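You operate a simulated robot arm through the tools that you are given. There is no shell and no other tool. Be economical: measure what you need, move in short steps, check, and stop when the job is done.

The job below is to be done with a simulated two-armed robot. You get a single attempt, and the scene is never put back.

TASK
Take the blue-band union on the left end of the hose bench and put it away on the shelf of the side table. Put the sample bottle that says "2" from the left end of the hose bench on the shelf of the side table and the sample bottle labelled "3" on top of the cartridge there. Do these in any order. Set down upright: blue-band union, sample bottle.

It is judged by the outcome, as a careful person would: the job done as asked, and still so three seconds after it is handed in. It fails if anything else is knocked over, pushed out of place, dropped, spilled or broken.

THE ROBOT
Two 7-joint arms with fingered hands on one trunk, on a base that drives. Base frame: it is fixed to the floor where the robot stands at the start and does not move with it; the origin is under the middle of the robot, x ahead of it, y to its left, z up. Lengths are in cm, angles in rad, forces in N, time in s.
The left shoulder is at the start at [7, 16.2, 122.1], the right one opposite. With the tool pointing down near the work surface each hand reaches from about 28 to 80 cm from the robot's upright axis, wherever it stands, measured 20 degrees to its own side. Places, roughly: shelf of the side table [50, 100, 30]. Payload 4 kg a hand.
Tool frame (each hand has its own): the origin (TCP) lies between the finger pads and is the grasp point; the fingertips stand 2.6 cm ahead of it; z points along the fingers, y is the line along which they close. Largest opening 13.2 cm; the body of the gripper starts 7.3 cm behind the TCP. The gripper is a hand of 4 fingers: y runs from the thumb to the fingers, the wrist lies at [0, 0, -22.4] in the tool frame, and closing takes about 1.5 s.
Orientation is that of the tool frame in the base frame, as a unit quaternion [w, x, y, z]. With the fingers straight down and closing along the base's y, the tool's x points along the base's -x, its y along +y and its z along -z.

THE INTERFACE
- The arms move only by the tool play_rows. It takes "left_moves", "right_moves" or both (then of equal length, played together; a hand with none holds still); each is a list that holds one entry, the list of rows, each a list of 7 numbers: the closure, from 0 (fully open) to 1 (shut), then the shift along the base's x, y, z in cm, then the turn, a rotation vector about the base's x, y, z in rad. In form: [[[jaw, tx, ty, tz, rx, ry, rz], ...]]. A call has 1 to 10 rows; each row is the pose to reach, as a shift and turn from the pose commanded when the call began. A row lasts 0.2 s, in which the tool goes at most 5 cm and 0.15 rad; a call with a longer step from one row to the next is refused whole, and so is a gripper value outside its range. A pose out of reach is approached as far as the arm can. The call stops where the force on the tool passes 40 N (or 10 N more than at its start, if that is more) or the arm is blocked; 0.2 s more then pass. The fingers move at their own pace (about 4.5 cm/s each) and stop on an object; they squeeze with about 29 N. The grip force told is the motor's: it shows also when the fingers shut on nothing. Time passes only in rows, and 0.2 s behind the last, so rows that repeat a pose let the fingers close. It gives the time, the measured TCP pose, the force on the tool (base axes), the opening and the grip force at its end, in the units of the frame above (readings bear some noise), with the torque about the TCP (base axes, N m) and any sound that the robot's microphone picked up, and new pictures: "views" is both (left out), scene, wrist or none (wrist: the cameras of the hands that moved).
- Cameras (640 x 400 px; columns grow to the right, rows downward): "scene" is now at [11.86, 4.9, 143.97]; the picture's right is [0.57, -0.82, 0.00], its down [-0.54, -0.38, -0.75] and it looks along [0.61, 0.43, -0.66] (base axes); focal length 251 px, centre (320, 200). "left" rides on the left gripper at [-7.3, 0.6, -9.4] in its tool frame; the picture's right is [-0.08, -1.00, 0.00], its down [0.78, -0.06, -0.62] and it looks along [0.61, -0.05, 0.79] (tool axes); focal length 230 px, centre (320, 200). "right" rides on the right gripper at [7.3, 0.6, -9.4] in its tool frame; the picture's right is [-0.08, 1.00, 0.00], its down [-0.79, -0.06, -0.62] and it looks along [-0.61, -0.05, 0.79] (tool axes); focal length 230 px, centre (320, 200).
- move_column(by): slides the trunk up (or, below 0, down) by that many cm; the arms and the scene camera ride with it, the base frame stays. It gives what a move gives, with no picture.
- roll_base(legs): drives the robot by 1 to 6 legs, each [ahead, left, turn to the left] in cm, cm and rad, along the robot's own axes; the way and the turn of a leg run together, so that a leg with both is an arc; at most 150 cm and 3.142 rad a leg. The arms and the cameras ride along, it lands a little off, and it stops where it bumps. It gives what a move gives, and a new picture of the scene camera.
- grasp_type(shape, hand): the hand has 4 fingers and takes this shape, open, in about a second: jaw (thumb against the fingers, like two jaws); tri (thumb and two fingers); tip (a fingertip pinch); poke (one finger out to press); point (the index stretched); flat (the hand flat); cup (the hand cupped); fist (a fist). The gripper value then closes the fingers along that shape, each until it touches; the sizes above hold for jaw. It gives what a move gives, with no picture.
- pan_tilt(pan, tilt): turns the head with the scene camera to pan (to the left, within 1.501 rad either way) and tilt (down, from -0.506 to 1.204), counted from straight ahead of the robot. It gives what a move gives, and a new picture of the scene camera.
- point_at(camera, pixels): for up to 12 pixels [column, row] of the newest picture of that camera ("zoom" is the newest enlarged one), the place [x, y, z] in the base frame of the surface seen there, good to about 0.2 cm. The clock stands still meanwhile.
- inspect(camera, box): a new picture of the part [left, top, right, bottom] of that camera's present view, enlarged. The clock stands still meanwhile.
- close_job(): hands the job in; it is judged then, once.

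Work in short steps. Measure before you move; look again where a grasp or a placing could have gone wrong, and mend it. You have 110 turns and 260 pictures in all, those below and enlarged ones among them. Open the grippers and draw the arms clear of the work before you hand the job in, unless the task says otherwise; then end with one line.

The tools are called after "Request:" as a command line: name --argument value ..., lists and objects as JSON in quotes. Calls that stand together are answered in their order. play_rows: Moves the arms, as the interface text tells. Its arguments: {"type":"object","properties":{"left_moves":{"type":"array"},"right_moves":{"type":"array"},"views":{"type":"string","enum":["both","scene","wrist","none"]}},"required":[]} The other tools are called the same way: move_column (by) slides the trunk up or down; grasp_type (shape, hand) gives the hand a shape; roll_base (legs) drives the base; pan_tilt (pan, tilt) turns the head that bears the scene camera; point_at (camera, pixels) gives the place of the surface under pixels of a picture; inspect (camera, box) takes an enlarged picture of a part of a camera's view; close_job () hands the job in.

At the start:

```text
t: 0.0
left_ee_pos: [41.4, 44.52, 120.05]
left_orientation: [0.0, 0.001, 1.0, 0.0]
left_contact_force: [0.1, 0.1, 0.5]
left_wrist_torque: [0.02, 0.0, -0.03]
left_gripper_width: 13.18
left_finger_force: 0.1
left_shape: jaw
right_ee_pos: [55.11, 8.11, 118.82]
right_orientation: [-0.001, 0.001, 1.0, 0.001]
right_contact_force: [-0.1, 0.3, 0.2]
right_wrist_torque: [-0.03, 0.01, 0.02]
right_gripper_width: 13.17
right_finger_force: 0.0
right_shape: jaw
trunk travel left (down, up): [-70.0, 24.0]
robot x, y, heading: [0.11, 0.01, 0.001]
head pan, tilt: [0.611, 0.723]
```

scene: 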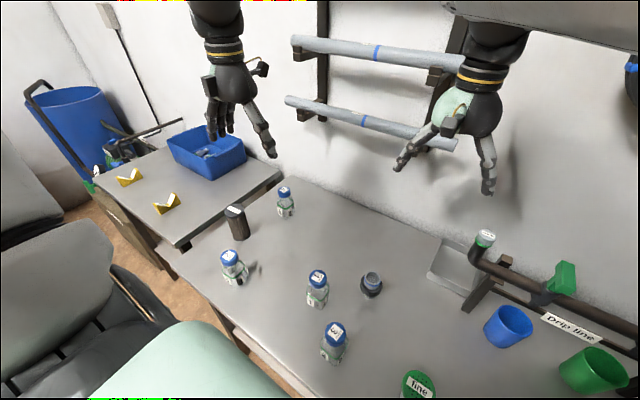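
right: 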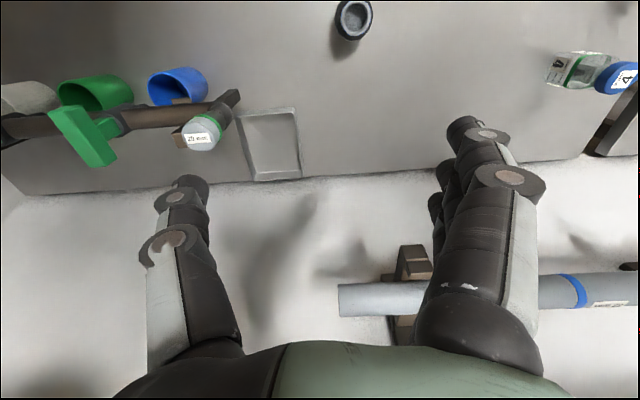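
left: 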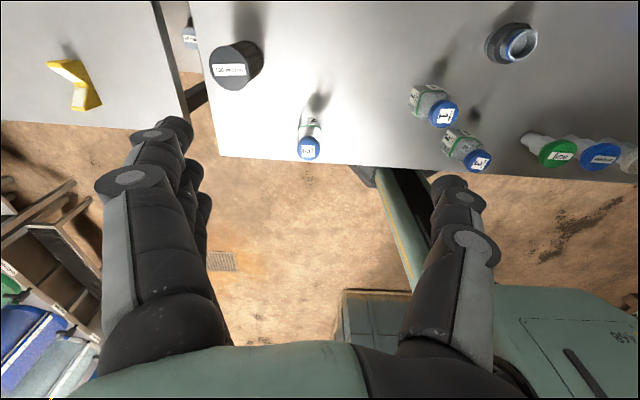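

The scene shows four blue-capped bottles, a dark union near (371,285), and a dark cylinder at (237,222). I'll enlarge the bottles to read the labels.

Request:
inspect --camera "scene" --box '[200, 170, 400, 370]'

Request:
inspect --camera "left" --box '[180, 0, 560, 200]'

Request:
point_at --camera "scene" --pixels '[[231, 256], [285, 191], [318, 277], [335, 331], [371, 280], [236, 210], [125, 178], [165, 203], [300, 230], [205, 150], [176, 244], [120, 215]]'

```text
2.00 times, centred on (300, 270) of scene
```

zoom: 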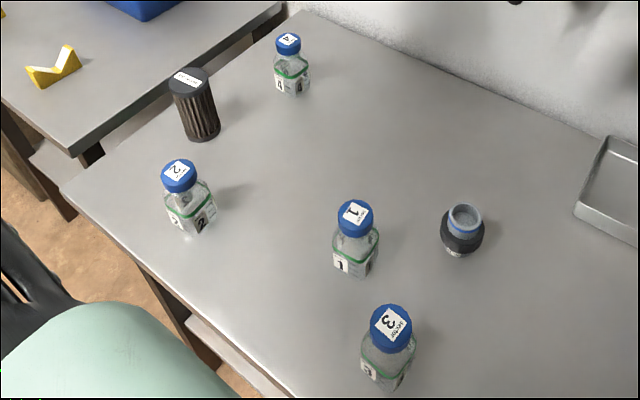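

```text
1.68 times, centred on (370, 100) of left
```

zoom: 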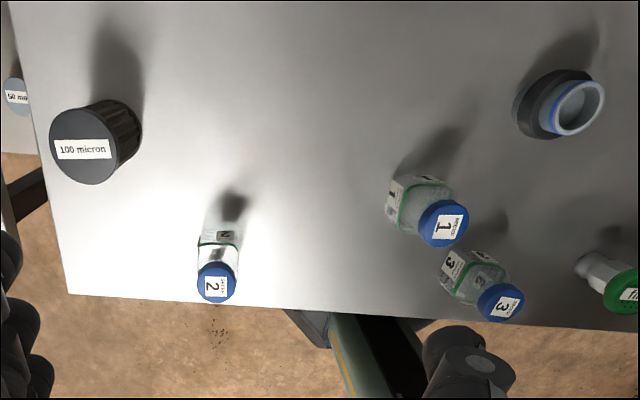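

```text
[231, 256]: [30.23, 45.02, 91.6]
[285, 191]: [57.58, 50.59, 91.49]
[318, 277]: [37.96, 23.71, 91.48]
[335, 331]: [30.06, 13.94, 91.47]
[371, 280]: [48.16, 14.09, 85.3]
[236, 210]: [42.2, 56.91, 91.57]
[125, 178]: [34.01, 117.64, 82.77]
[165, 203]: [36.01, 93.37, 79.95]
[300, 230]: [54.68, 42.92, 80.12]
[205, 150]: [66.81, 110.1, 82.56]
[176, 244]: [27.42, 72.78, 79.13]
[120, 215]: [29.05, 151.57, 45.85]
```

Bottle "2" is at about (30,45), "3" at (30,14), and the union at (48,14). Next I pan the head left to see the side table and the floor on that side.

Request:
pan_tilt --pan 1.4 --tilt 0.7

```text
t: 1.1
left_ee_pos: [41.41, 44.56, 120.06]
left_orientation: [0.0, 0.0, 1.0, 0.0]
left_contact_force: [-1.1, -0.5, -1.0]
left_wrist_torque: [0.01, 0.0, 0.03]
left_gripper_width: 13.17
left_finger_force: 0.0
left_shape: jaw
right_ee_pos: [55.17, 8.02, 118.68]
right_orientation: [-0.001, 0.002, 1.0, 0.001]
right_contact_force: [0.3, 0.9, -0.2]
right_wrist_torque: [0.0, 0.01, 0.02]
right_gripper_width: 13.18
right_finger_force: 0.1
right_shape: jaw
trunk travel left (down, up): [-70.0, 24.0]
robot x, y, heading: [0.63, 0.02, -0.005]
head pan, tilt: [1.4, 0.7]
```

scene: 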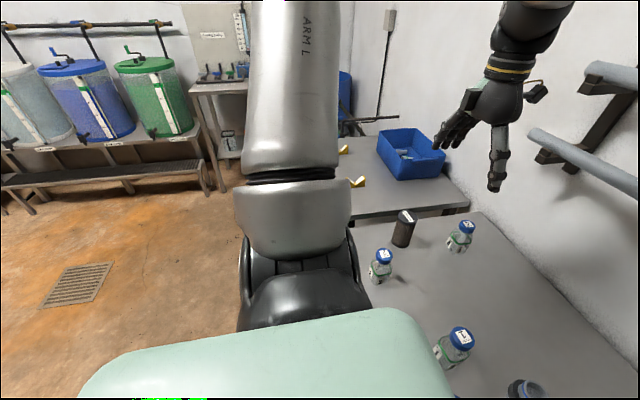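

The left floor is free. I'll look straight ahead and down at bottle 3 and its neighbours before planning side grasps.

Request:
pan_tilt --pan 0.3 --tilt 1.0

```text
t: 2.5
left_ee_pos: [41.51, 44.58, 120.04]
left_orientation: [0.0, 0.001, 1.0, 0.0]
left_contact_force: [-0.1, -0.1, -0.4]
left_wrist_torque: [0.04, -0.01, 0.03]
left_gripper_width: 13.19
left_finger_force: 0.0
left_shape: jaw
right_ee_pos: [55.1, 8.04, 118.69]
right_orientation: [0.0, 0.001, 1.0, 0.001]
right_contact_force: [-0.2, 0.2, 0.0]
right_wrist_torque: [-0.01, -0.03, -0.01]
right_gripper_width: 13.15
right_finger_force: 0.1
right_shape: jaw
trunk travel left (down, up): [-70.0, 24.0]
robot x, y, heading: [-0.07, 0.03, 0.0]
head pan, tilt: [0.3, 1.0]
```

scene: 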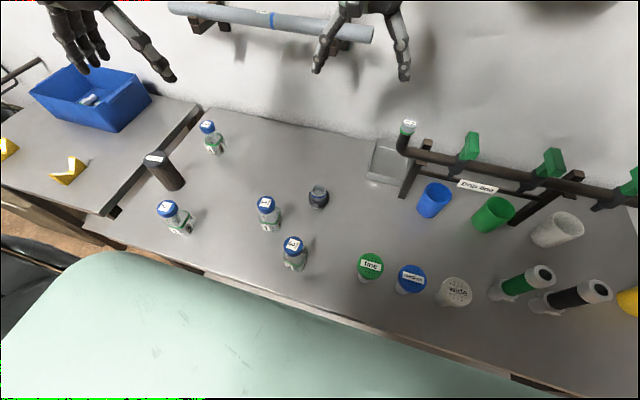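

Objects right of bottle 3: the green-lid item (370,265). I measure these and the bottle bodies.

Request:
inspect --camera "scene" --box '[140, 180, 400, 310]'

Request:
point_at --camera "scene" --pixels '[[370, 265], [358, 262], [383, 265], [410, 278], [293, 246], [284, 247], [302, 248], [292, 268], [166, 209], [181, 230], [318, 190], [190, 266]]'

```text
2.46 times, centred on (270, 245) of scene
```

zoom: 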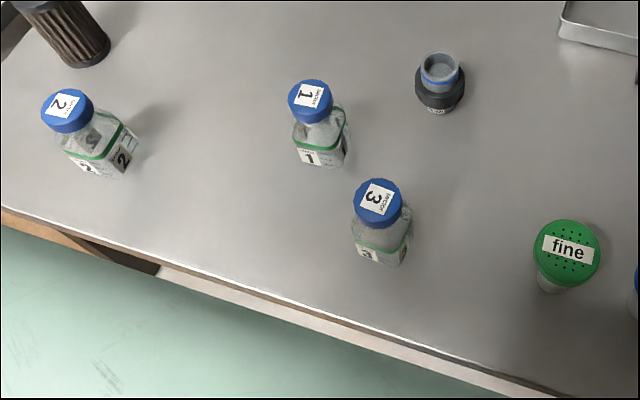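

```text
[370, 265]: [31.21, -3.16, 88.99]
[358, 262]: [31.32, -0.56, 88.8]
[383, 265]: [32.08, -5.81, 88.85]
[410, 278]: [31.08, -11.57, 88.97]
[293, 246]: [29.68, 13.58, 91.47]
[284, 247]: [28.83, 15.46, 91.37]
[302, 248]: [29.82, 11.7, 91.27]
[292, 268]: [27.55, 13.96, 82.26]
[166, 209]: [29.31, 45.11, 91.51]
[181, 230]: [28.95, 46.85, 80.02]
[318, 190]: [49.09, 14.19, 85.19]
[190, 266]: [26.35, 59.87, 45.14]
```

Now I back off 28 cm so the hands can approach the bottles near-horizontally from the front (needed to reach under the side table later).

Request:
roll_base --legs '[[-28, 0, 0]]'

```text
t: 4.5
left_ee_pos: [12.73, 44.67, 120.08]
left_orientation: [-0.002, 0.0, 1.0, 0.0]
left_contact_force: [0.2, 0.1, 0.1]
left_wrist_torque: [0.02, 0.0, -0.01]
left_gripper_width: 13.19
left_finger_force: 0.1
left_shape: jaw
right_ee_pos: [26.4, 8.19, 118.75]
right_orientation: [-0.002, 0.001, 1.0, 0.0]
right_contact_force: [-0.2, -0.2, -0.2]
right_wrist_torque: [0.01, 0.0, 0.02]
right_gripper_width: 13.16
right_finger_force: 0.1
right_shape: jaw
trunk travel left (down, up): [-70.0, 24.0]
robot x, y, heading: [-28.77, 0.38, -0.002]
head pan, tilt: [0.3, 1.0]
```

scene: 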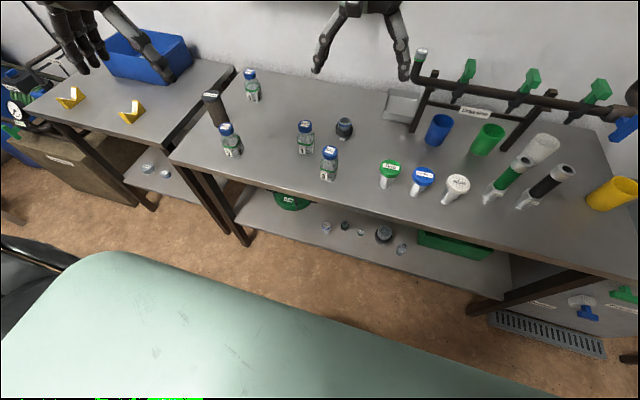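

I tilt both hands to 60° from vertical (fingers forward-down), and stage them in front of bottles 2 and 3.

Request:
play_rows --left_moves '[[[0.1, 0, 0, 0, 0, -0.149, 0], [0.1, 0, 0, 0, 0, -0.298, 0], [0.1, 0, 0, 0, 0, -0.447, 0], [0.1, 0, 0, 0, 0, -0.596, 0], [0.1, 0, 0, -3, 0, -0.745, 0], [0.1, 0, 0, -7, 0, -0.894, 0], [0.1, 0, 0.3, -11, 0, -1.047, 0], [0.1, 0, 0.3, -15, 0, -1.047, 0], [0.1, 0, 0.3, -19, 0, -1.047, 0]]]' --right_moves '[[[0.1, -2, 1, 0, 0, -0.149, 0], [0.1, -4, 2, 0, 0, -0.298, 0], [0.1, -6, 3, 0, 0, -0.447, 0], [0.1, -8, 4, 0, 0, -0.596, 0], [0.1, -10, 5, -3, 0, -0.745, 0], [0.1, -12, 5.6, -7, 0, -0.894, 0], [0.1, -14, 5.6, -10, 0, -1.047, 0], [0.1, -14, 5.6, -14, 0, -1.047, 0], [0.1, -14, 5.6, -18, 0, -1.047, 0]]]'

```text
refused: row 7 steps farther than a row can; nothing moved
```

The last turn step exceeded 0.15 rad, so I use equal steps of 0.148.

Request:
play_rows --left_moves '[[[0.1, 0, 0, 0, 0, -0.148, 0], [0.1, 0, 0, 0, 0, -0.296, 0], [0.1, 0, 0, 0, 0, -0.444, 0], [0.1, 0, 0, 0, 0, -0.592, 0], [0.1, 0, 0, -3, 0, -0.74, 0], [0.1, 0, 0, -7, 0, -0.888, 0], [0.1, 0, 0.3, -11, 0, -1.036, 0], [0.1, 0, 0.3, -15, 0, -1.047, 0], [0.1, 0, 0.3, -19, 0, -1.047, 0]]]' --right_moves '[[[0.1, -2, 1, 0, 0, -0.148, 0], [0.1, -4, 2, 0, 0, -0.296, 0], [0.1, -6, 3, 0, 0, -0.444, 0], [0.1, -8, 4, 0, 0, -0.592, 0], [0.1, -10, 5, -3, 0, -0.74, 0], [0.1, -12, 5.6, -7, 0, -0.888, 0], [0.1, -14, 5.6, -10, 0, -1.036, 0], [0.1, -14, 5.6, -14, 0, -1.047, 0], [0.1, -14, 5.6, -18, 0, -1.047, 0]]]'

```text
t: 6.7
left_ee_pos: [15.15, 45.11, 108.59]
left_orientation: [0.498, -0.019, 0.867, -0.025]
left_contact_force: [0.4, -0.4, 1.0]
left_wrist_torque: [0.03, 0.01, 0.02]
left_gripper_width: 11.91
left_finger_force: 0.0
left_shape: jaw
left hand out of reach, approached as far as the arm can: row 7, 8, 9
right_ee_pos: [19.14, 7.35, 109.68]
right_orientation: [0.492, 0.05, 0.869, 0.026]
right_contact_force: [0.5, -0.5, -0.5]
right_wrist_torque: [0.03, -0.03, -0.02]
right_gripper_width: 11.88
right_finger_force: 0.0
right_shape: jaw
right hand out of reach, approached as far as the arm can: row 7, 8, 9
trunk travel left (down, up): [-70.0, 24.0]
robot x, y, heading: [-28.63, -0.17, -0.003]
head pan, tilt: [0.3, 1.0]
stopped in row 9 (left hand): the arm was blocked; the commanded pose is now the measured one
```

scene: 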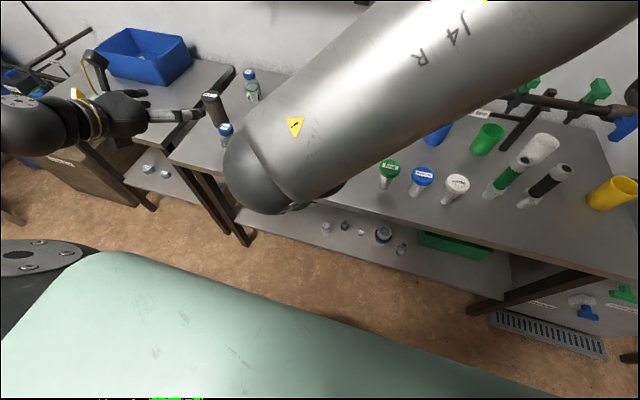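
right: 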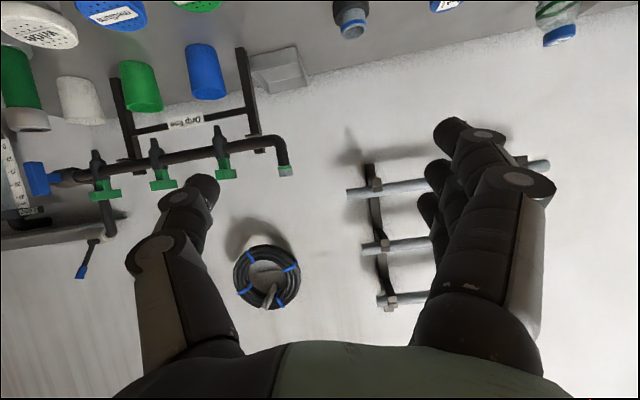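
left: 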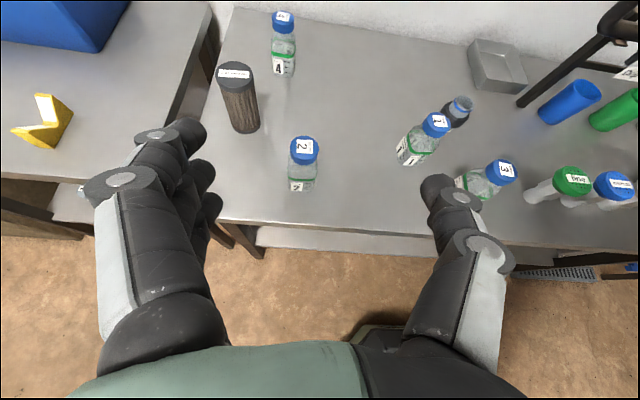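

The wrists are too close to the shoulders, so I need more room; I back off another 20 cm.

Request:
roll_base --legs '[[-20, 0, 0]]'

```text
t: 8.2
left_ee_pos: [-4.72, 45.45, 108.42]
left_orientation: [0.497, -0.02, 0.867, -0.025]
left_contact_force: [0.1, -0.1, -0.8]
left_wrist_torque: [0.03, 0.04, -0.01]
left_gripper_width: 11.89
left_finger_force: 0.0
left_shape: jaw
right_ee_pos: [-0.57, 7.85, 109.88]
right_orientation: [0.493, 0.047, 0.869, 0.026]
right_contact_force: [-0.6, -0.6, -0.4]
right_wrist_torque: [-0.03, 0.0, -0.03]
right_gripper_width: 11.91
right_finger_force: 0.1
right_shape: jaw
trunk travel left (down, up): [-70.0, 24.0]
robot x, y, heading: [-48.37, 0.34, 0.003]
head pan, tilt: [0.3, 1.0]
```

scene: 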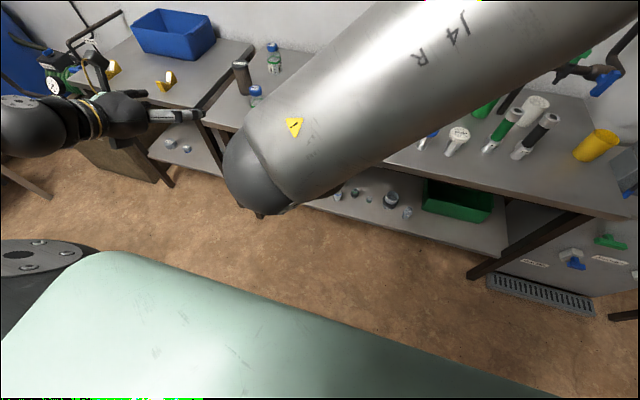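

Now I advance both hands to staging points in front of the bottles, squaring the orientation.

Request:
play_rows --left_moves '[[[0.1, 4, 0, -1, 0.03, 0, 0], [0.1, 8, 0, -3, 0.063, -0.006, -0.01], [0.1, 11, 0, -6, 0.063, -0.006, -0.01], [0.1, 13, 0, -9, 0.063, -0.006, -0.01], [0.1, 15, -0.4, -12, 0.063, -0.006, -0.01]]]' --right_moves '[[[0.1, 3, 1, -1, -0.05, -0.008, 0.03], [0.1, 6, 3, -4, -0.092, -0.015, 0.055], [0.1, 9, 5, -7, -0.092, -0.015, 0.055], [0.1, 11, 6, -10, -0.092, -0.015, 0.055], [0.1, 11, 6, -13.5, -0.092, -0.015, 0.055]]]'

```text
t: 9.4
left_ee_pos: [10.44, 44.93, 96.85]
left_orientation: [0.503, -0.001, 0.864, 0.001]
left_contact_force: [-4.5, -0.7, -9.9]
left_wrist_torque: [-0.03, -0.95, 0.09]
left_gripper_width: 11.92
left_finger_force: 0.1
left_shape: jaw
right_ee_pos: [10.64, 13.84, 96.19]
right_orientation: [0.501, 0.002, 0.866, 0.0]
right_contact_force: [0.4, -0.1, 0.2]
right_wrist_torque: [0.01, 0.01, 0.04]
right_gripper_width: 11.88
right_finger_force: 0.1
right_shape: jaw
trunk travel left (down, up): [-70.0, 24.0]
robot x, y, heading: [-48.53, -0.11, 0.003]
head pan, tilt: [0.3, 1.0]
```

scene: 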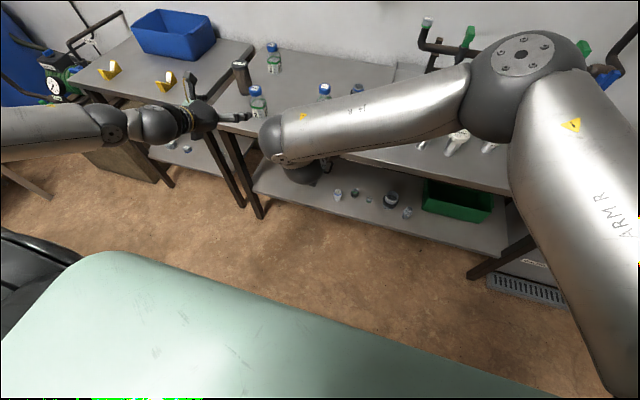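
right: 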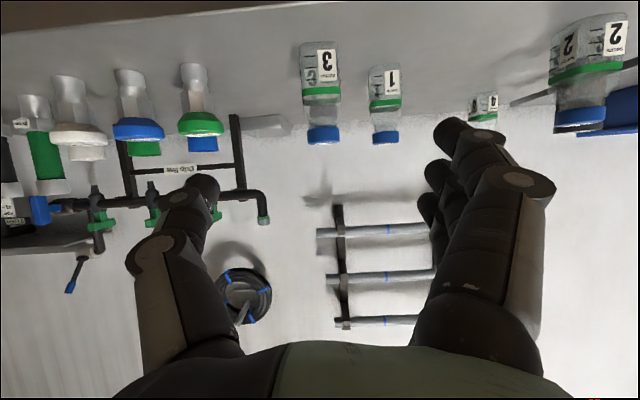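
left: 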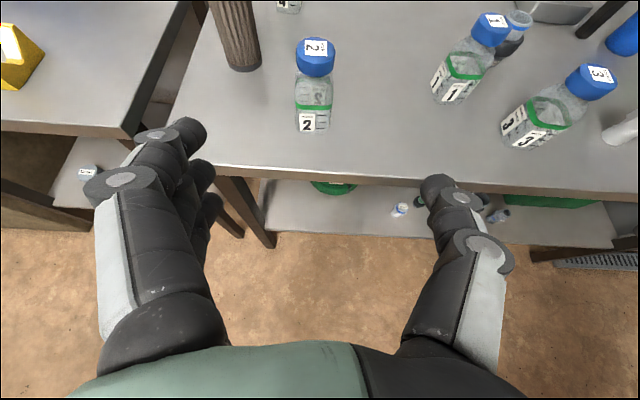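

Both hands line up with their bottles (left view bottle 2 at (313,95); right view bottle 3 at (320,90)). I advance two thirds along the tool axis and check the left force again.

Request:
play_rows --left_moves '[[[0.1, 3, 0, -1.5, 0, 0, 0], [0.1, 6, 0, -3, 0, 0, 0], [0.1, 9, 0, -4.7, 0, 0, 0]]]' --right_moves '[[[0.1, 3, 0, -1.5, 0, 0, 0], [0.1, 6, 0, -3, 0, 0, 0], [0.1, 9, 0, -4.7, 0, 0, 0]]]'

```text
t: 10.2
left_ee_pos: [19.36, 44.82, 91.72]
left_orientation: [0.499, -0.001, 0.867, 0.0]
left_contact_force: [0.0, 0.4, 0.0]
left_wrist_torque: [0.01, -0.01, 0.02]
left_gripper_width: 11.89
left_finger_force: 0.2
left_shape: jaw
right_ee_pos: [19.73, 13.96, 91.29]
right_orientation: [0.501, 0.001, 0.866, 0.0]
right_contact_force: [0.4, 0.0, 0.5]
right_wrist_torque: [0.0, 0.04, 0.01]
right_gripper_width: 11.89
right_finger_force: 0.0
right_shape: jaw
trunk travel left (down, up): [-70.0, 24.0]
robot x, y, heading: [-48.05, 0.09, 0.004]
head pan, tilt: [0.3, 1.0]
```

scene: 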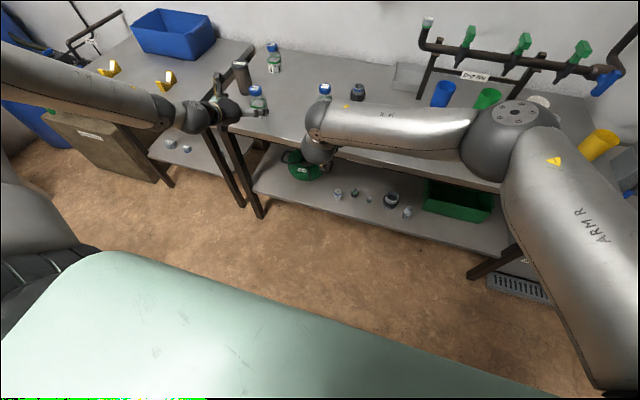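
right: 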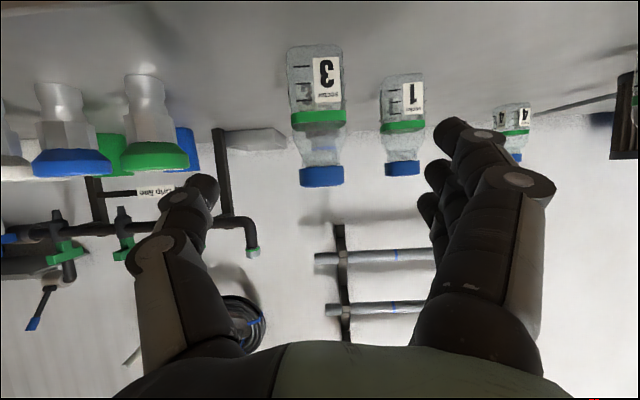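
left: 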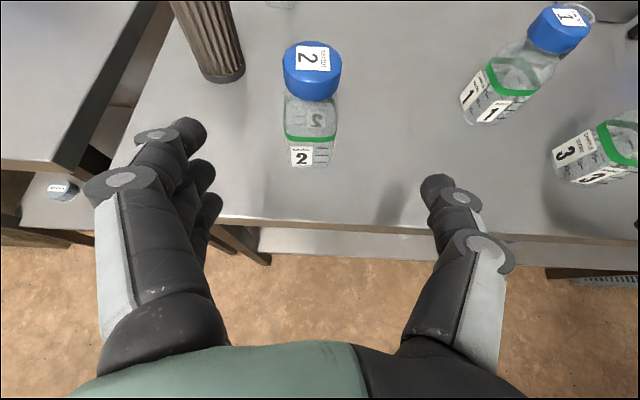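

Clear so far. I measure bottle sides in both wrist views for the final centring.

Request:
point_at --camera "left" --pixels '[[312, 57], [287, 150], [335, 150], [310, 140], [312, 110]]'

Request:
point_at --camera "right" --pixels '[[320, 175], [292, 80], [342, 80], [318, 60], [318, 118]]'

```text
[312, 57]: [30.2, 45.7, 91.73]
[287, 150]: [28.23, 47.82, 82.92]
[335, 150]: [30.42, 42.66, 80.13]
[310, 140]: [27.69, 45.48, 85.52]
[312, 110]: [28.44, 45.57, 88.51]
```

```text
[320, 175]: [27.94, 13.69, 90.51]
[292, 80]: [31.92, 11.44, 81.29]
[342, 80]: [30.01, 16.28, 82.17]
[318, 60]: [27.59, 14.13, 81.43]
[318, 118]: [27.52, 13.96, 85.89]
```

Bottle 2 is centred at about (30.2,45.5), bottle 3 at (30,13.9). I slide in to z≈86 around both bodies.

Request:
play_rows --left_moves '[[[0.1, 3.5, 0.6, -1.9, 0, 0, 0], [0.1, 7, 0.7, -3.8, 0, 0, 0], [0.1, 10.7, 0.7, -5.7, 0, 0, 0], [0.1, 10.7, 0.7, -5.7, 0, 0, 0]]]' --right_moves '[[[0.1, 3.4, 0, -1.8, 0, 0, 0], [0.1, 6.8, 0, -3.6, 0, 0, 0], [0.1, 10.3, 0, -5.3, 0, 0, 0], [0.1, 10.3, 0, -5.3, 0, 0, 0]]]'

```text
t: 11.2
left_ee_pos: [24.41, 45.55, 89.71]
left_orientation: [0.5, 0.0, 0.866, 0.0]
left_contact_force: [-0.4, -1.7, -0.6]
left_wrist_torque: [0.01, -0.01, 0.03]
left_gripper_width: 11.9
left_finger_force: 0.0
left_shape: jaw
left hand out of reach, approached as far as the arm can: row 2, 3, 4
right_ee_pos: [29.88, 13.93, 86.08]
right_orientation: [0.5, 0.001, 0.866, 0.001]
right_contact_force: [0.5, -0.4, -0.5]
right_wrist_torque: [0.03, 0.01, 0.02]
right_gripper_width: 11.88
right_finger_force: 0.0
right_shape: jaw
trunk travel left (down, up): [-70.0, 24.0]
robot x, y, heading: [-48.42, -0.32, 0.003]
head pan, tilt: [0.3, 1.0]
```

scene: 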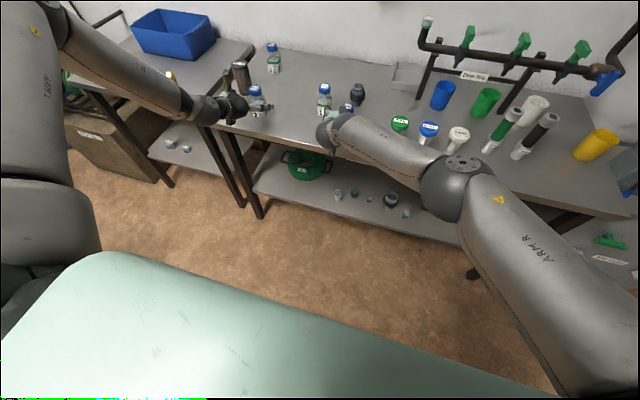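
right: 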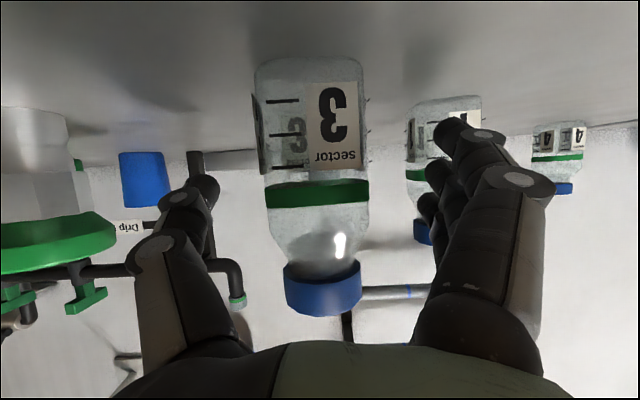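
left: 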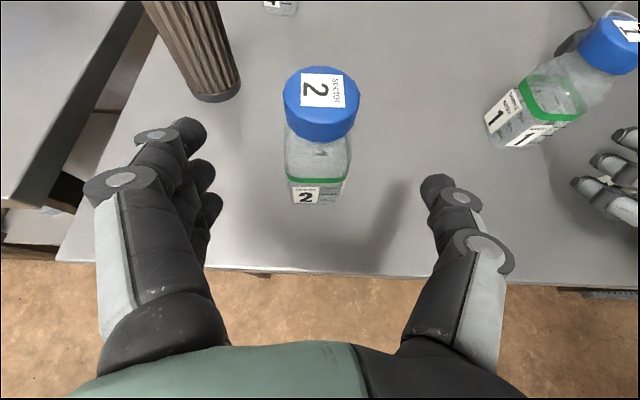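

Bottle 3 sits between the right fingers; the left arm is at its reach limit. I close the right hand first, while the left hand waits.

Request:
play_rows --right_moves '[[[1, 0, 0, 0, 0, 0, 0], [1, 0, 0, 0, 0, 0, 0], [1, 0, 0, 0, 0, 0, 0], [1, 0, 0, 0, 0, 0, 0], [1, 0, 0, 0, 0, 0, 0], [1, 0, 0, 0, 0, 0, 0], [1, 0, 0, 0, 0, 0, 0], [1, 0, 0, 0, 0, 0, 0]]]' --views "wrist"

```text
t: 13.0
left_ee_pos: [24.34, 45.78, 89.71]
left_orientation: [0.501, 0.0, 0.865, 0.0]
left_contact_force: [0.1, 0.6, -1.0]
left_wrist_torque: [0.0, -0.03, 0.0]
left_gripper_width: 11.87
left_finger_force: 0.0
left_shape: jaw
right_ee_pos: [29.73, 14.04, 86.06]
right_orientation: [0.501, 0.001, 0.866, 0.0]
right_contact_force: [0.9, -0.2, 0.8]
right_wrist_torque: [0.05, 0.05, -0.04]
right_gripper_width: 4.09
right_finger_force: 28.9
right_shape: jaw
trunk travel left (down, up): [-70.0, 24.0]
robot x, y, heading: [-48.15, 0.08, 0.009]
head pan, tilt: [0.3, 1.0]
```

right: 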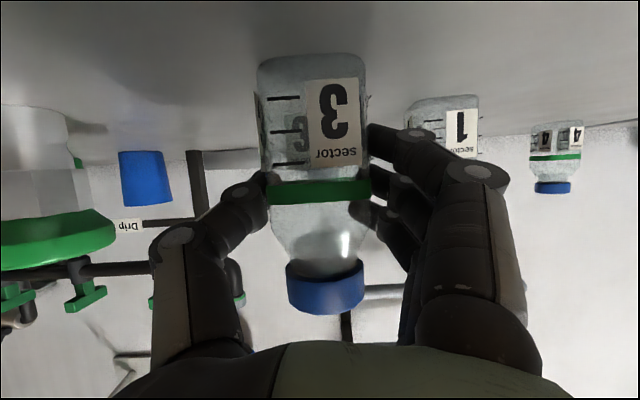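

Bottle 3 is gripped (28.9 N, 4.1 cm). I lift it gently by 14 cm and pull slightly back.

Request:
play_rows --right_moves '[[[1, 0, 0, 1, 0, 0, 0], [1, 0, 0, 3, 0, 0, 0], [1, 0, 0, 6, 0, 0, 0], [1, -2, 0, 9, 0, 0, 0], [1, -4, 0, 12, 0, 0, 0], [1, -6, 0, 14, 0, 0, 0]]]'

Request:
roll_base --legs '[[4, 0, 0]]'

```text
t: 14.4
left_ee_pos: [24.33, 45.64, 89.71]
left_orientation: [0.5, 0.0, 0.866, 0.0]
left_contact_force: [0.5, 0.1, 1.0]
left_wrist_torque: [0.0, 0.02, 0.0]
left_gripper_width: 11.89
left_finger_force: 0.0
left_shape: jaw
right_ee_pos: [23.73, 13.92, 100.32]
right_orientation: [0.501, 0.001, 0.866, 0.0]
right_contact_force: [-0.7, -0.1, 0.0]
right_wrist_torque: [-0.06, 0.03, 0.0]
right_gripper_width: 4.06
right_finger_force: 28.9
right_shape: jaw
trunk travel left (down, up): [-70.0, 24.0]
robot x, y, heading: [-48.42, 0.32, 0.006]
head pan, tilt: [0.3, 1.0]
```

scene: 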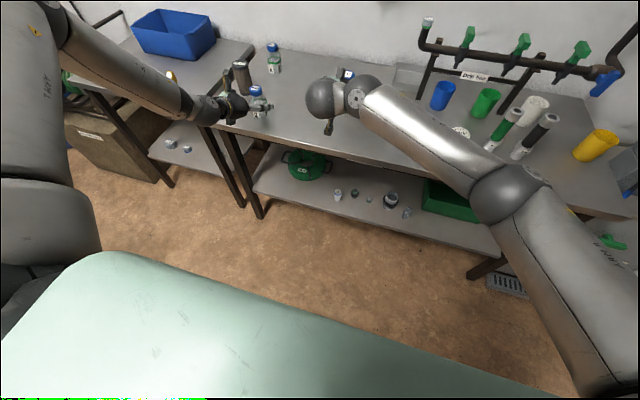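
right: 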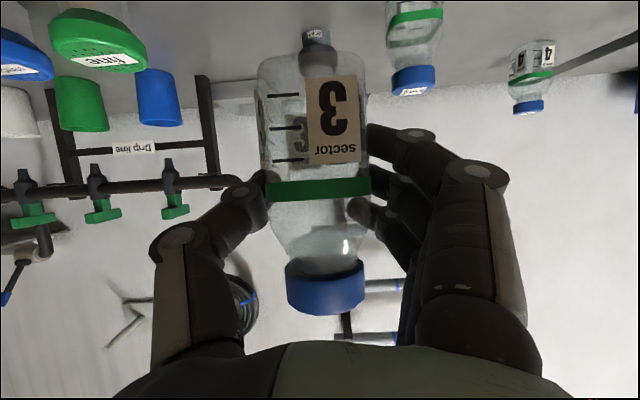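

```text
t: 15.3
left_ee_pos: [27.99, 45.7, 89.99]
left_orientation: [0.502, 0.0, 0.865, -0.001]
left_contact_force: [1.1, 1.5, 0.1]
left_wrist_torque: [-0.01, 0.03, -0.02]
left_gripper_width: 11.88
left_finger_force: 0.1
left_shape: jaw
right_ee_pos: [27.27, 13.98, 100.47]
right_orientation: [0.502, 0.001, 0.865, 0.001]
right_contact_force: [0.2, -0.1, -1.3]
right_wrist_torque: [0.0, -0.02, 0.0]
right_gripper_width: 4.02
right_finger_force: 28.9
right_shape: jaw
trunk travel left (down, up): [-70.0, 24.0]
robot x, y, heading: [-44.44, 0.04, 0.008]
head pan, tilt: [0.3, 1.0]
```

scene: 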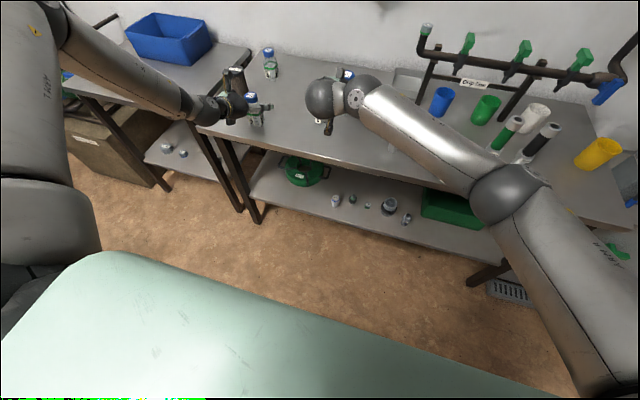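

Now the left hand moves the last ~2 cm ahead and 4 cm down, then closes on bottle 2.

Request:
play_rows --left_moves '[[[0.1, 1, 0, -2, 0, 0, 0], [0.1, 2, 0, -3.9, 0, 0, 0], [0.1, 2, 0, -3.9, 0, 0, 0], [1, 2, 0, -3.9, 0, 0, 0], [1, 2, 0, -3.9, 0, 0, 0], [1, 2, 0, -3.9, 0, 0, 0], [1, 2, 0, -3.9, 0, 0, 0], [1, 2, 0, -3.9, 0, 0, 0], [1, 2, 0, -3.9, 0, 0, 0], [1, 2, 0, -3.9, 0, 0, 0]]]' --views "wrist"

```text
t: 17.5
left_ee_pos: [28.25, 45.58, 89.71]
left_orientation: [0.501, -0.001, 0.865, 0.001]
left_contact_force: [-0.5, -0.1, 2.7]
left_wrist_torque: [0.13, 0.0, 0.04]
left_gripper_width: 2.63
left_finger_force: 28.8
left_shape: jaw
left hand out of reach, approached as far as the arm can: row 1, 2, 3, 4, 5, 6, 7, 8, 9, 10
right_ee_pos: [27.65, 14.04, 100.32]
right_orientation: [0.501, 0.001, 0.866, 0.0]
right_contact_force: [0.4, -0.4, -1.7]
right_wrist_torque: [-0.01, -0.04, 0.0]
right_gripper_width: 4.06
right_finger_force: 29.0
right_shape: jaw
trunk travel left (down, up): [-70.0, 24.0]
robot x, y, heading: [-44.72, -0.26, 0.001]
head pan, tilt: [0.3, 1.0]
heard: snap
```

left: 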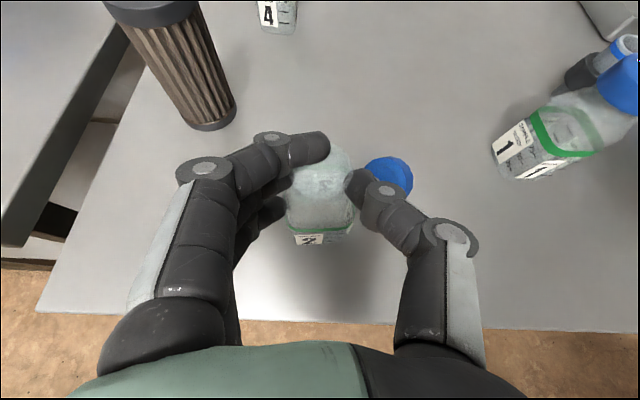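

The left hand didn't descend and closed on the neck; a snap was heard and the blue cap now appears at (388,175). I look closely.

Request:
inspect --camera "left" --box '[220, 100, 480, 270]'

Request:
inspect --camera "scene" --box '[200, 40, 320, 140]'

Request:
point_at --camera "left" --pixels '[[385, 170], [402, 180], [325, 160], [315, 205], [308, 239]]'

```text
2.35 times, centred on (350, 185) of left
```

zoom: 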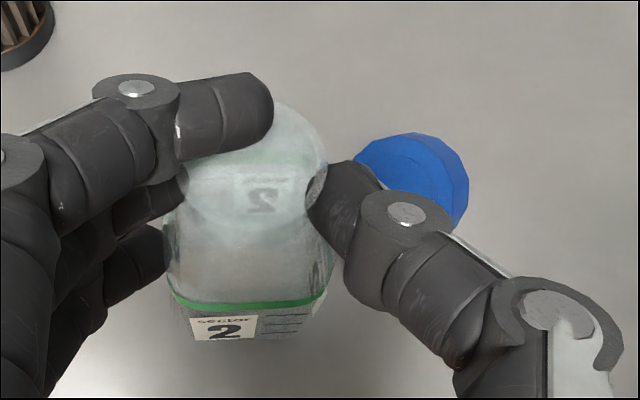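

```text
4.00 times, centred on (260, 90) of scene
```

zoom: 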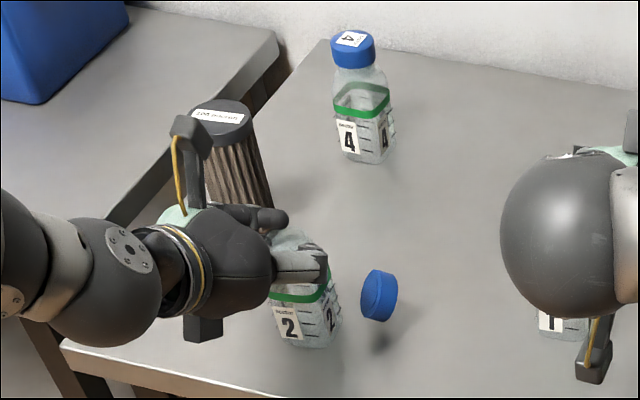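

```text
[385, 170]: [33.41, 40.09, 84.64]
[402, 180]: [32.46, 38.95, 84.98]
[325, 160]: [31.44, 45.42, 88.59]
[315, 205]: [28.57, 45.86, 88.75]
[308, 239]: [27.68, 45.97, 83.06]
```

The cap has popped off the bottle and is falling. I hold still and see where it lands, then try to mend it.

Request:
play_rows --left_moves '[[[1, 0, 0, 0, 0, 0, 0], [1, 0, 0, 0, 0, 0, 0], [1, 0, 0, 0, 0, 0, 0]]]'

Request:
inspect --camera "scene" --box '[200, 40, 320, 140]'

```text
t: 18.3
left_ee_pos: [28.17, 45.72, 89.86]
left_orientation: [0.5, 0.0, 0.866, 0.0]
left_contact_force: [-2.4, 0.7, 2.2]
left_wrist_torque: [0.13, -0.03, 0.03]
left_gripper_width: 2.63
left_finger_force: 29.0
left_shape: jaw
right_ee_pos: [27.54, 13.95, 100.37]
right_orientation: [0.501, 0.001, 0.865, 0.001]
right_contact_force: [-0.2, -0.1, -0.5]
right_wrist_torque: [0.01, 0.0, -0.01]
right_gripper_width: 4.05
right_finger_force: 29.1
right_shape: jaw
trunk travel left (down, up): [-70.0, 24.0]
robot x, y, heading: [-44.47, 0.04, 0.004]
head pan, tilt: [0.3, 1.0]
```

scene: 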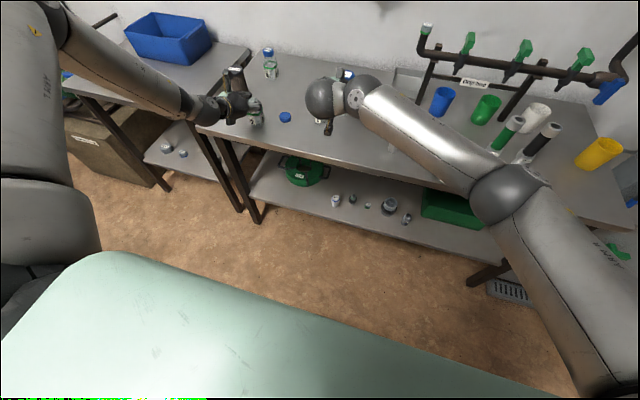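
left: 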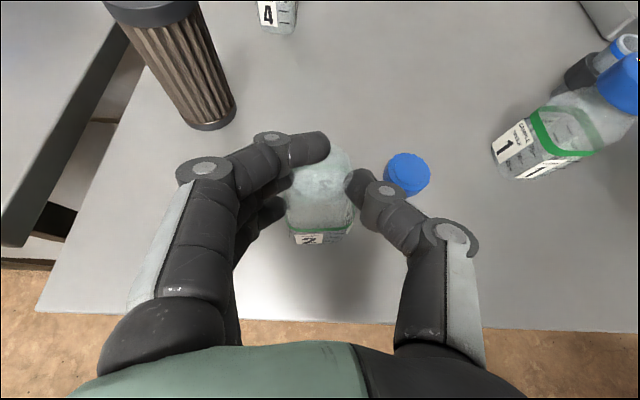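

```text
4.00 times, centred on (260, 90) of scene
```

zoom: 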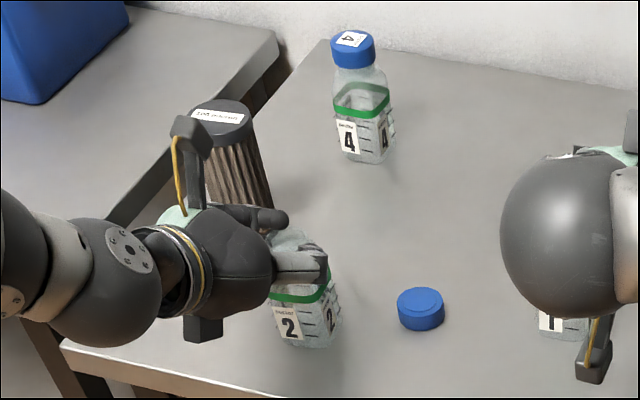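

The cap now lies on the bench at about (33,39). I open the left hand and draw it straight back so I can inspect the bottle and the cap.

Request:
play_rows --left_moves '[[[0.1, 0, 0, 0, 0, 0, 0], [0.1, 0, 0, 0, 0, 0, 0], [0.1, 0, 0, 0, 0, 0, 0], [0.1, 0, 0, 0, 0, 0, 0], [0.1, 0, 0, 0, 0, 0, 0], [0.1, 0, 0, 0, 0, 0, 0], [0.1, -3, 0, 1.7, 0, 0, 0], [0.1, -6, 0, 3.4, 0, 0, 0], [0.1, -9, 0, 5.1, 0, 0, 0], [0.1, -12, 0, 7, 0, 0, 0]]]'

Request:
inspect --camera "left" --box '[220, 0, 480, 170]'

Request:
inspect --camera "scene" --box '[220, 60, 320, 140]'

```text
t: 20.5
left_ee_pos: [15.99, 45.66, 96.9]
left_orientation: [0.5, 0.0, 0.866, -0.001]
left_contact_force: [0.2, -0.1, -0.1]
left_wrist_torque: [-0.01, 0.01, 0.0]
left_gripper_width: 11.86
left_finger_force: 0.1
left_shape: jaw
right_ee_pos: [27.39, 14.05, 100.41]
right_orientation: [0.502, 0.001, 0.865, 0.0]
right_contact_force: [-0.1, 0.7, -0.5]
right_wrist_torque: [0.01, 0.02, 0.02]
right_gripper_width: 4.03
right_finger_force: 29.3
right_shape: jaw
trunk travel left (down, up): [-70.0, 24.0]
robot x, y, heading: [-44.22, -0.05, 0.001]
head pan, tilt: [0.3, 1.0]
```

scene: 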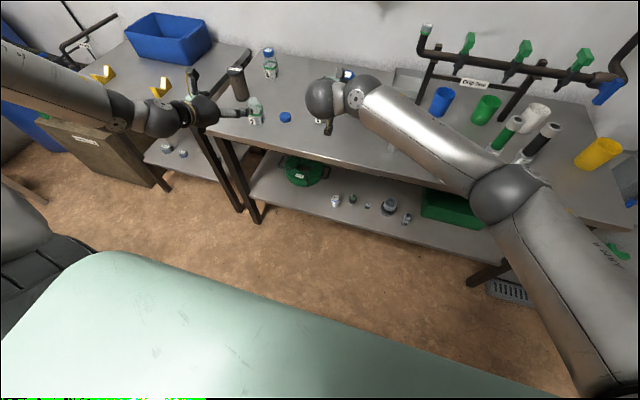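
left: 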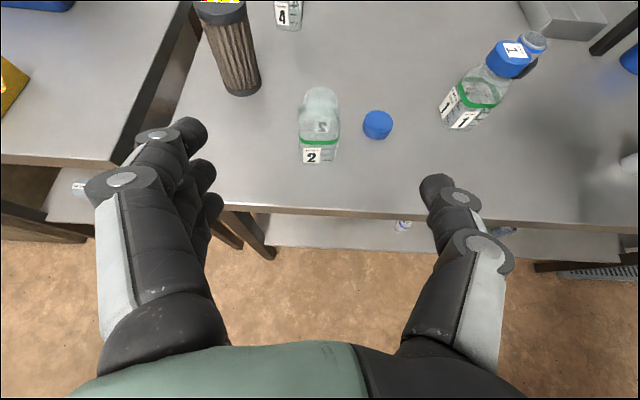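

```text
2.35 times, centred on (350, 85) of left
```

zoom: 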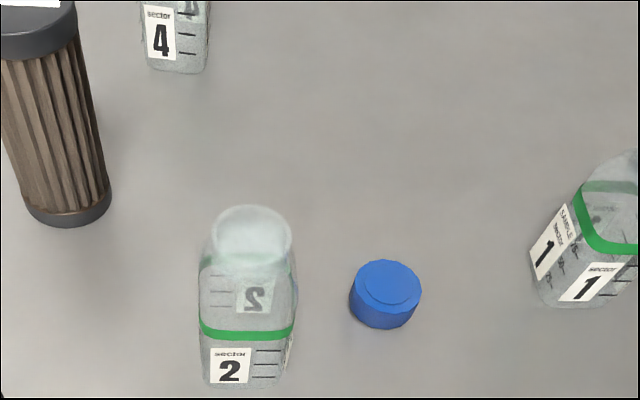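

```text
5.00 times, centred on (270, 100) of scene
```

zoom: 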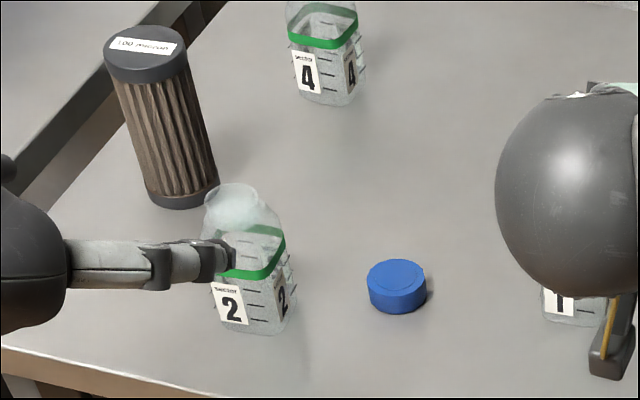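

Bottle 2 is upright but uncapped; its cap lies inverted at (378,125) in the left view. I'll come back to recap it with both hands free; first I deliver bottle 3. I measure the cap and the side-table shelf.

Request:
point_at --camera "left" --pixels '[[377, 119], [365, 122], [390, 122], [377, 135], [320, 96], [320, 128]]'

Request:
point_at --camera "scene" --pixels '[[167, 149], [183, 154], [150, 160], [230, 200], [200, 165], [185, 105], [60, 100], [125, 130], [100, 160], [60, 140], [240, 205], [150, 180]]'

Request:
inspect --camera "scene" --box '[30, 80, 260, 230]'

```text
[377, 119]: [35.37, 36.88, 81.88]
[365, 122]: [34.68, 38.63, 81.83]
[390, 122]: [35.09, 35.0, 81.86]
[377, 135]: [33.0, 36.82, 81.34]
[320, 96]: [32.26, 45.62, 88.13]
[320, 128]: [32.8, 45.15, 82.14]
```

```text
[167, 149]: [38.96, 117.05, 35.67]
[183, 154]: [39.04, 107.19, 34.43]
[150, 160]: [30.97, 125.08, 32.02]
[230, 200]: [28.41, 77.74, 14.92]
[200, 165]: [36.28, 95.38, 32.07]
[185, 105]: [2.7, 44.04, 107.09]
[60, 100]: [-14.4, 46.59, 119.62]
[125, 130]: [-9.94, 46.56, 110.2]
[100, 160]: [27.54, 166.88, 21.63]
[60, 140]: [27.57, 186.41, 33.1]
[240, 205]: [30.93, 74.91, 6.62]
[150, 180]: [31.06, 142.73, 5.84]
```

```text
2.67 times, centred on (145, 155) of scene
```

zoom: 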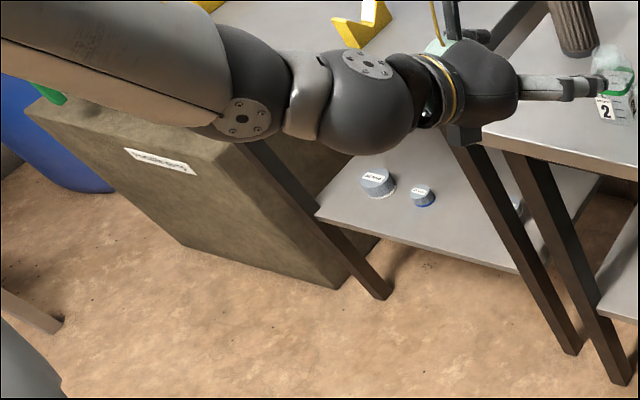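

Shelf surface z≈32, with two short items at (39,117) and (39,107). I back off and drive left to face the side table.

Request:
roll_base --legs '[[-22, 0, 0], [0, 98, 0]]'

Request:
pan_tilt --pan 0.0 --tilt 0.9

```text
t: 26.8
left_ee_pos: [-4.16, 141.64, 96.85]
left_orientation: [0.5, 0.008, 0.866, -0.005]
left_contact_force: [-0.3, 0.0, 0.2]
left_wrist_torque: [0.0, -0.01, 0.0]
left_gripper_width: 11.87
left_finger_force: 0.1
left_shape: jaw
right_ee_pos: [6.82, 109.63, 100.22]
right_orientation: [0.5, 0.009, 0.866, -0.004]
right_contact_force: [-0.4, 0.6, -0.3]
right_wrist_torque: [-0.02, 0.03, 0.0]
right_gripper_width: 4.05
right_finger_force: 29.0
right_shape: jaw
trunk travel left (down, up): [-70.0, 24.0]
robot x, y, heading: [-65.55, 97.03, -0.014]
head pan, tilt: [0.3, 1.0]
```

scene: 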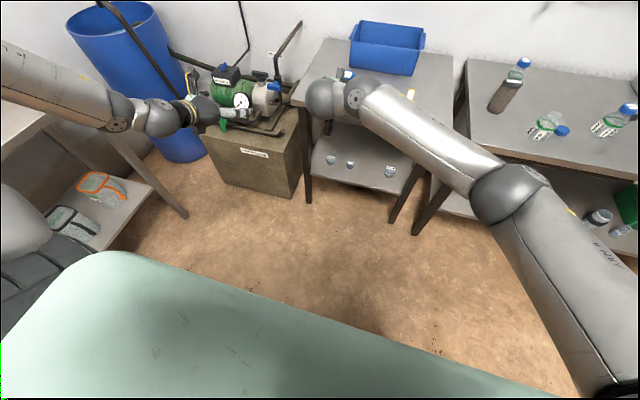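

```text
t: 27.6
left_ee_pos: [-4.06, 141.51, 96.8]
left_orientation: [0.5, 0.009, 0.866, -0.006]
left_contact_force: [-0.3, -0.3, -0.4]
left_wrist_torque: [-0.03, 0.0, -0.04]
left_gripper_width: 11.87
left_finger_force: 0.1
left_shape: jaw
right_ee_pos: [6.77, 109.64, 100.34]
right_orientation: [0.5, 0.008, 0.866, -0.004]
right_contact_force: [0.5, -0.4, 0.2]
right_wrist_torque: [-0.01, 0.01, 0.01]
right_gripper_width: 4.06
right_finger_force: 30.1
right_shape: jaw
trunk travel left (down, up): [-70.0, 24.0]
robot x, y, heading: [-65.59, 97.28, -0.013]
head pan, tilt: [0.0, 0.901]
```

scene: 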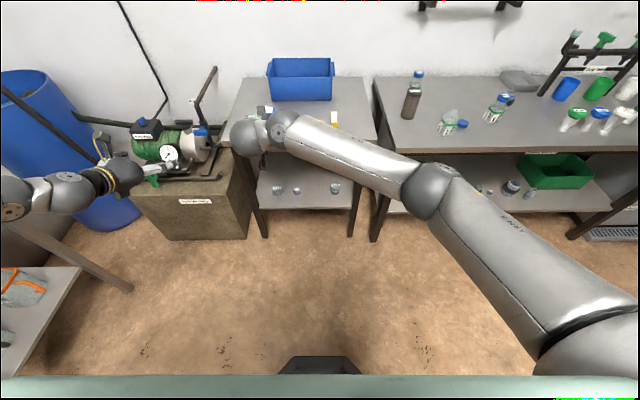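

The shelf holds three short items. I zoom in on them and measure obstacles around the left arm before lowering.

Request:
inspect --camera "scene" --box '[220, 130, 400, 245]'

Request:
point_at --camera "scene" --pixels '[[279, 187], [297, 188], [335, 186], [262, 208], [352, 208], [300, 170], [100, 265], [125, 288], [80, 300], [30, 290], [60, 245], [190, 160]]'

```text
3.48 times, centred on (310, 188) of scene
```

zoom: 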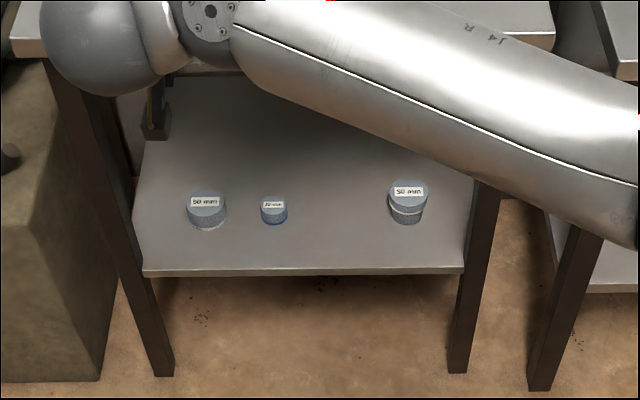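

```text
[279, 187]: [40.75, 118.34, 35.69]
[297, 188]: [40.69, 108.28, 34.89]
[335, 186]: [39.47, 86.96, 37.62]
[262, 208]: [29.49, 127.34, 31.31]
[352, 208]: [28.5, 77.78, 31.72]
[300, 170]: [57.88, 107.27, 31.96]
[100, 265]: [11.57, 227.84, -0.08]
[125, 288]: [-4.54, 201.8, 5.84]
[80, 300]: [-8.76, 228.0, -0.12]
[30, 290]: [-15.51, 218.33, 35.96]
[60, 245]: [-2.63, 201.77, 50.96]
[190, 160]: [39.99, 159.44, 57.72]
```

Obstacles are far enough away. I lower the trunk by 45 cm to look under the table top.

Request:
move_column --by -45

Request:
pan_tilt --pan 0.0 --tilt 0.55

```text
refused: -45 is not a number from -40 to 40
```

```text
t: 28.5
left_ee_pos: [-3.92, 141.55, 96.76]
left_orientation: [0.5, 0.009, 0.866, -0.006]
left_contact_force: [0.8, 0.2, -0.6]
left_wrist_torque: [0.06, 0.01, 0.0]
left_gripper_width: 11.85
left_finger_force: 0.0
left_shape: jaw
right_ee_pos: [6.77, 109.7, 100.36]
right_orientation: [0.5, 0.008, 0.866, -0.003]
right_contact_force: [-0.7, 0.2, -1.2]
right_wrist_torque: [0.01, 0.01, 0.01]
right_gripper_width: 4.06
right_finger_force: 28.8
right_shape: jaw
trunk travel left (down, up): [-70.0, 24.0]
robot x, y, heading: [-65.68, 97.04, -0.015]
head pan, tilt: [0.0, 0.55]
```

scene: 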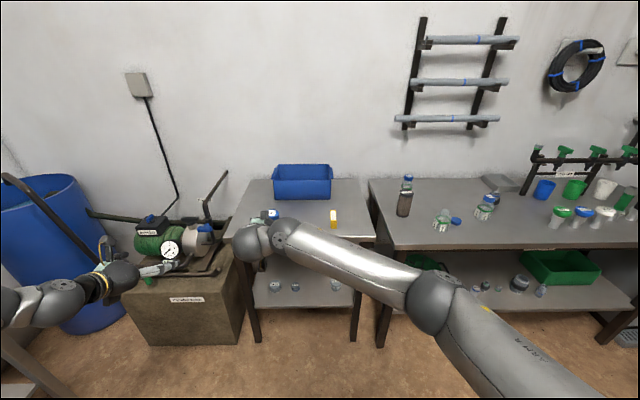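

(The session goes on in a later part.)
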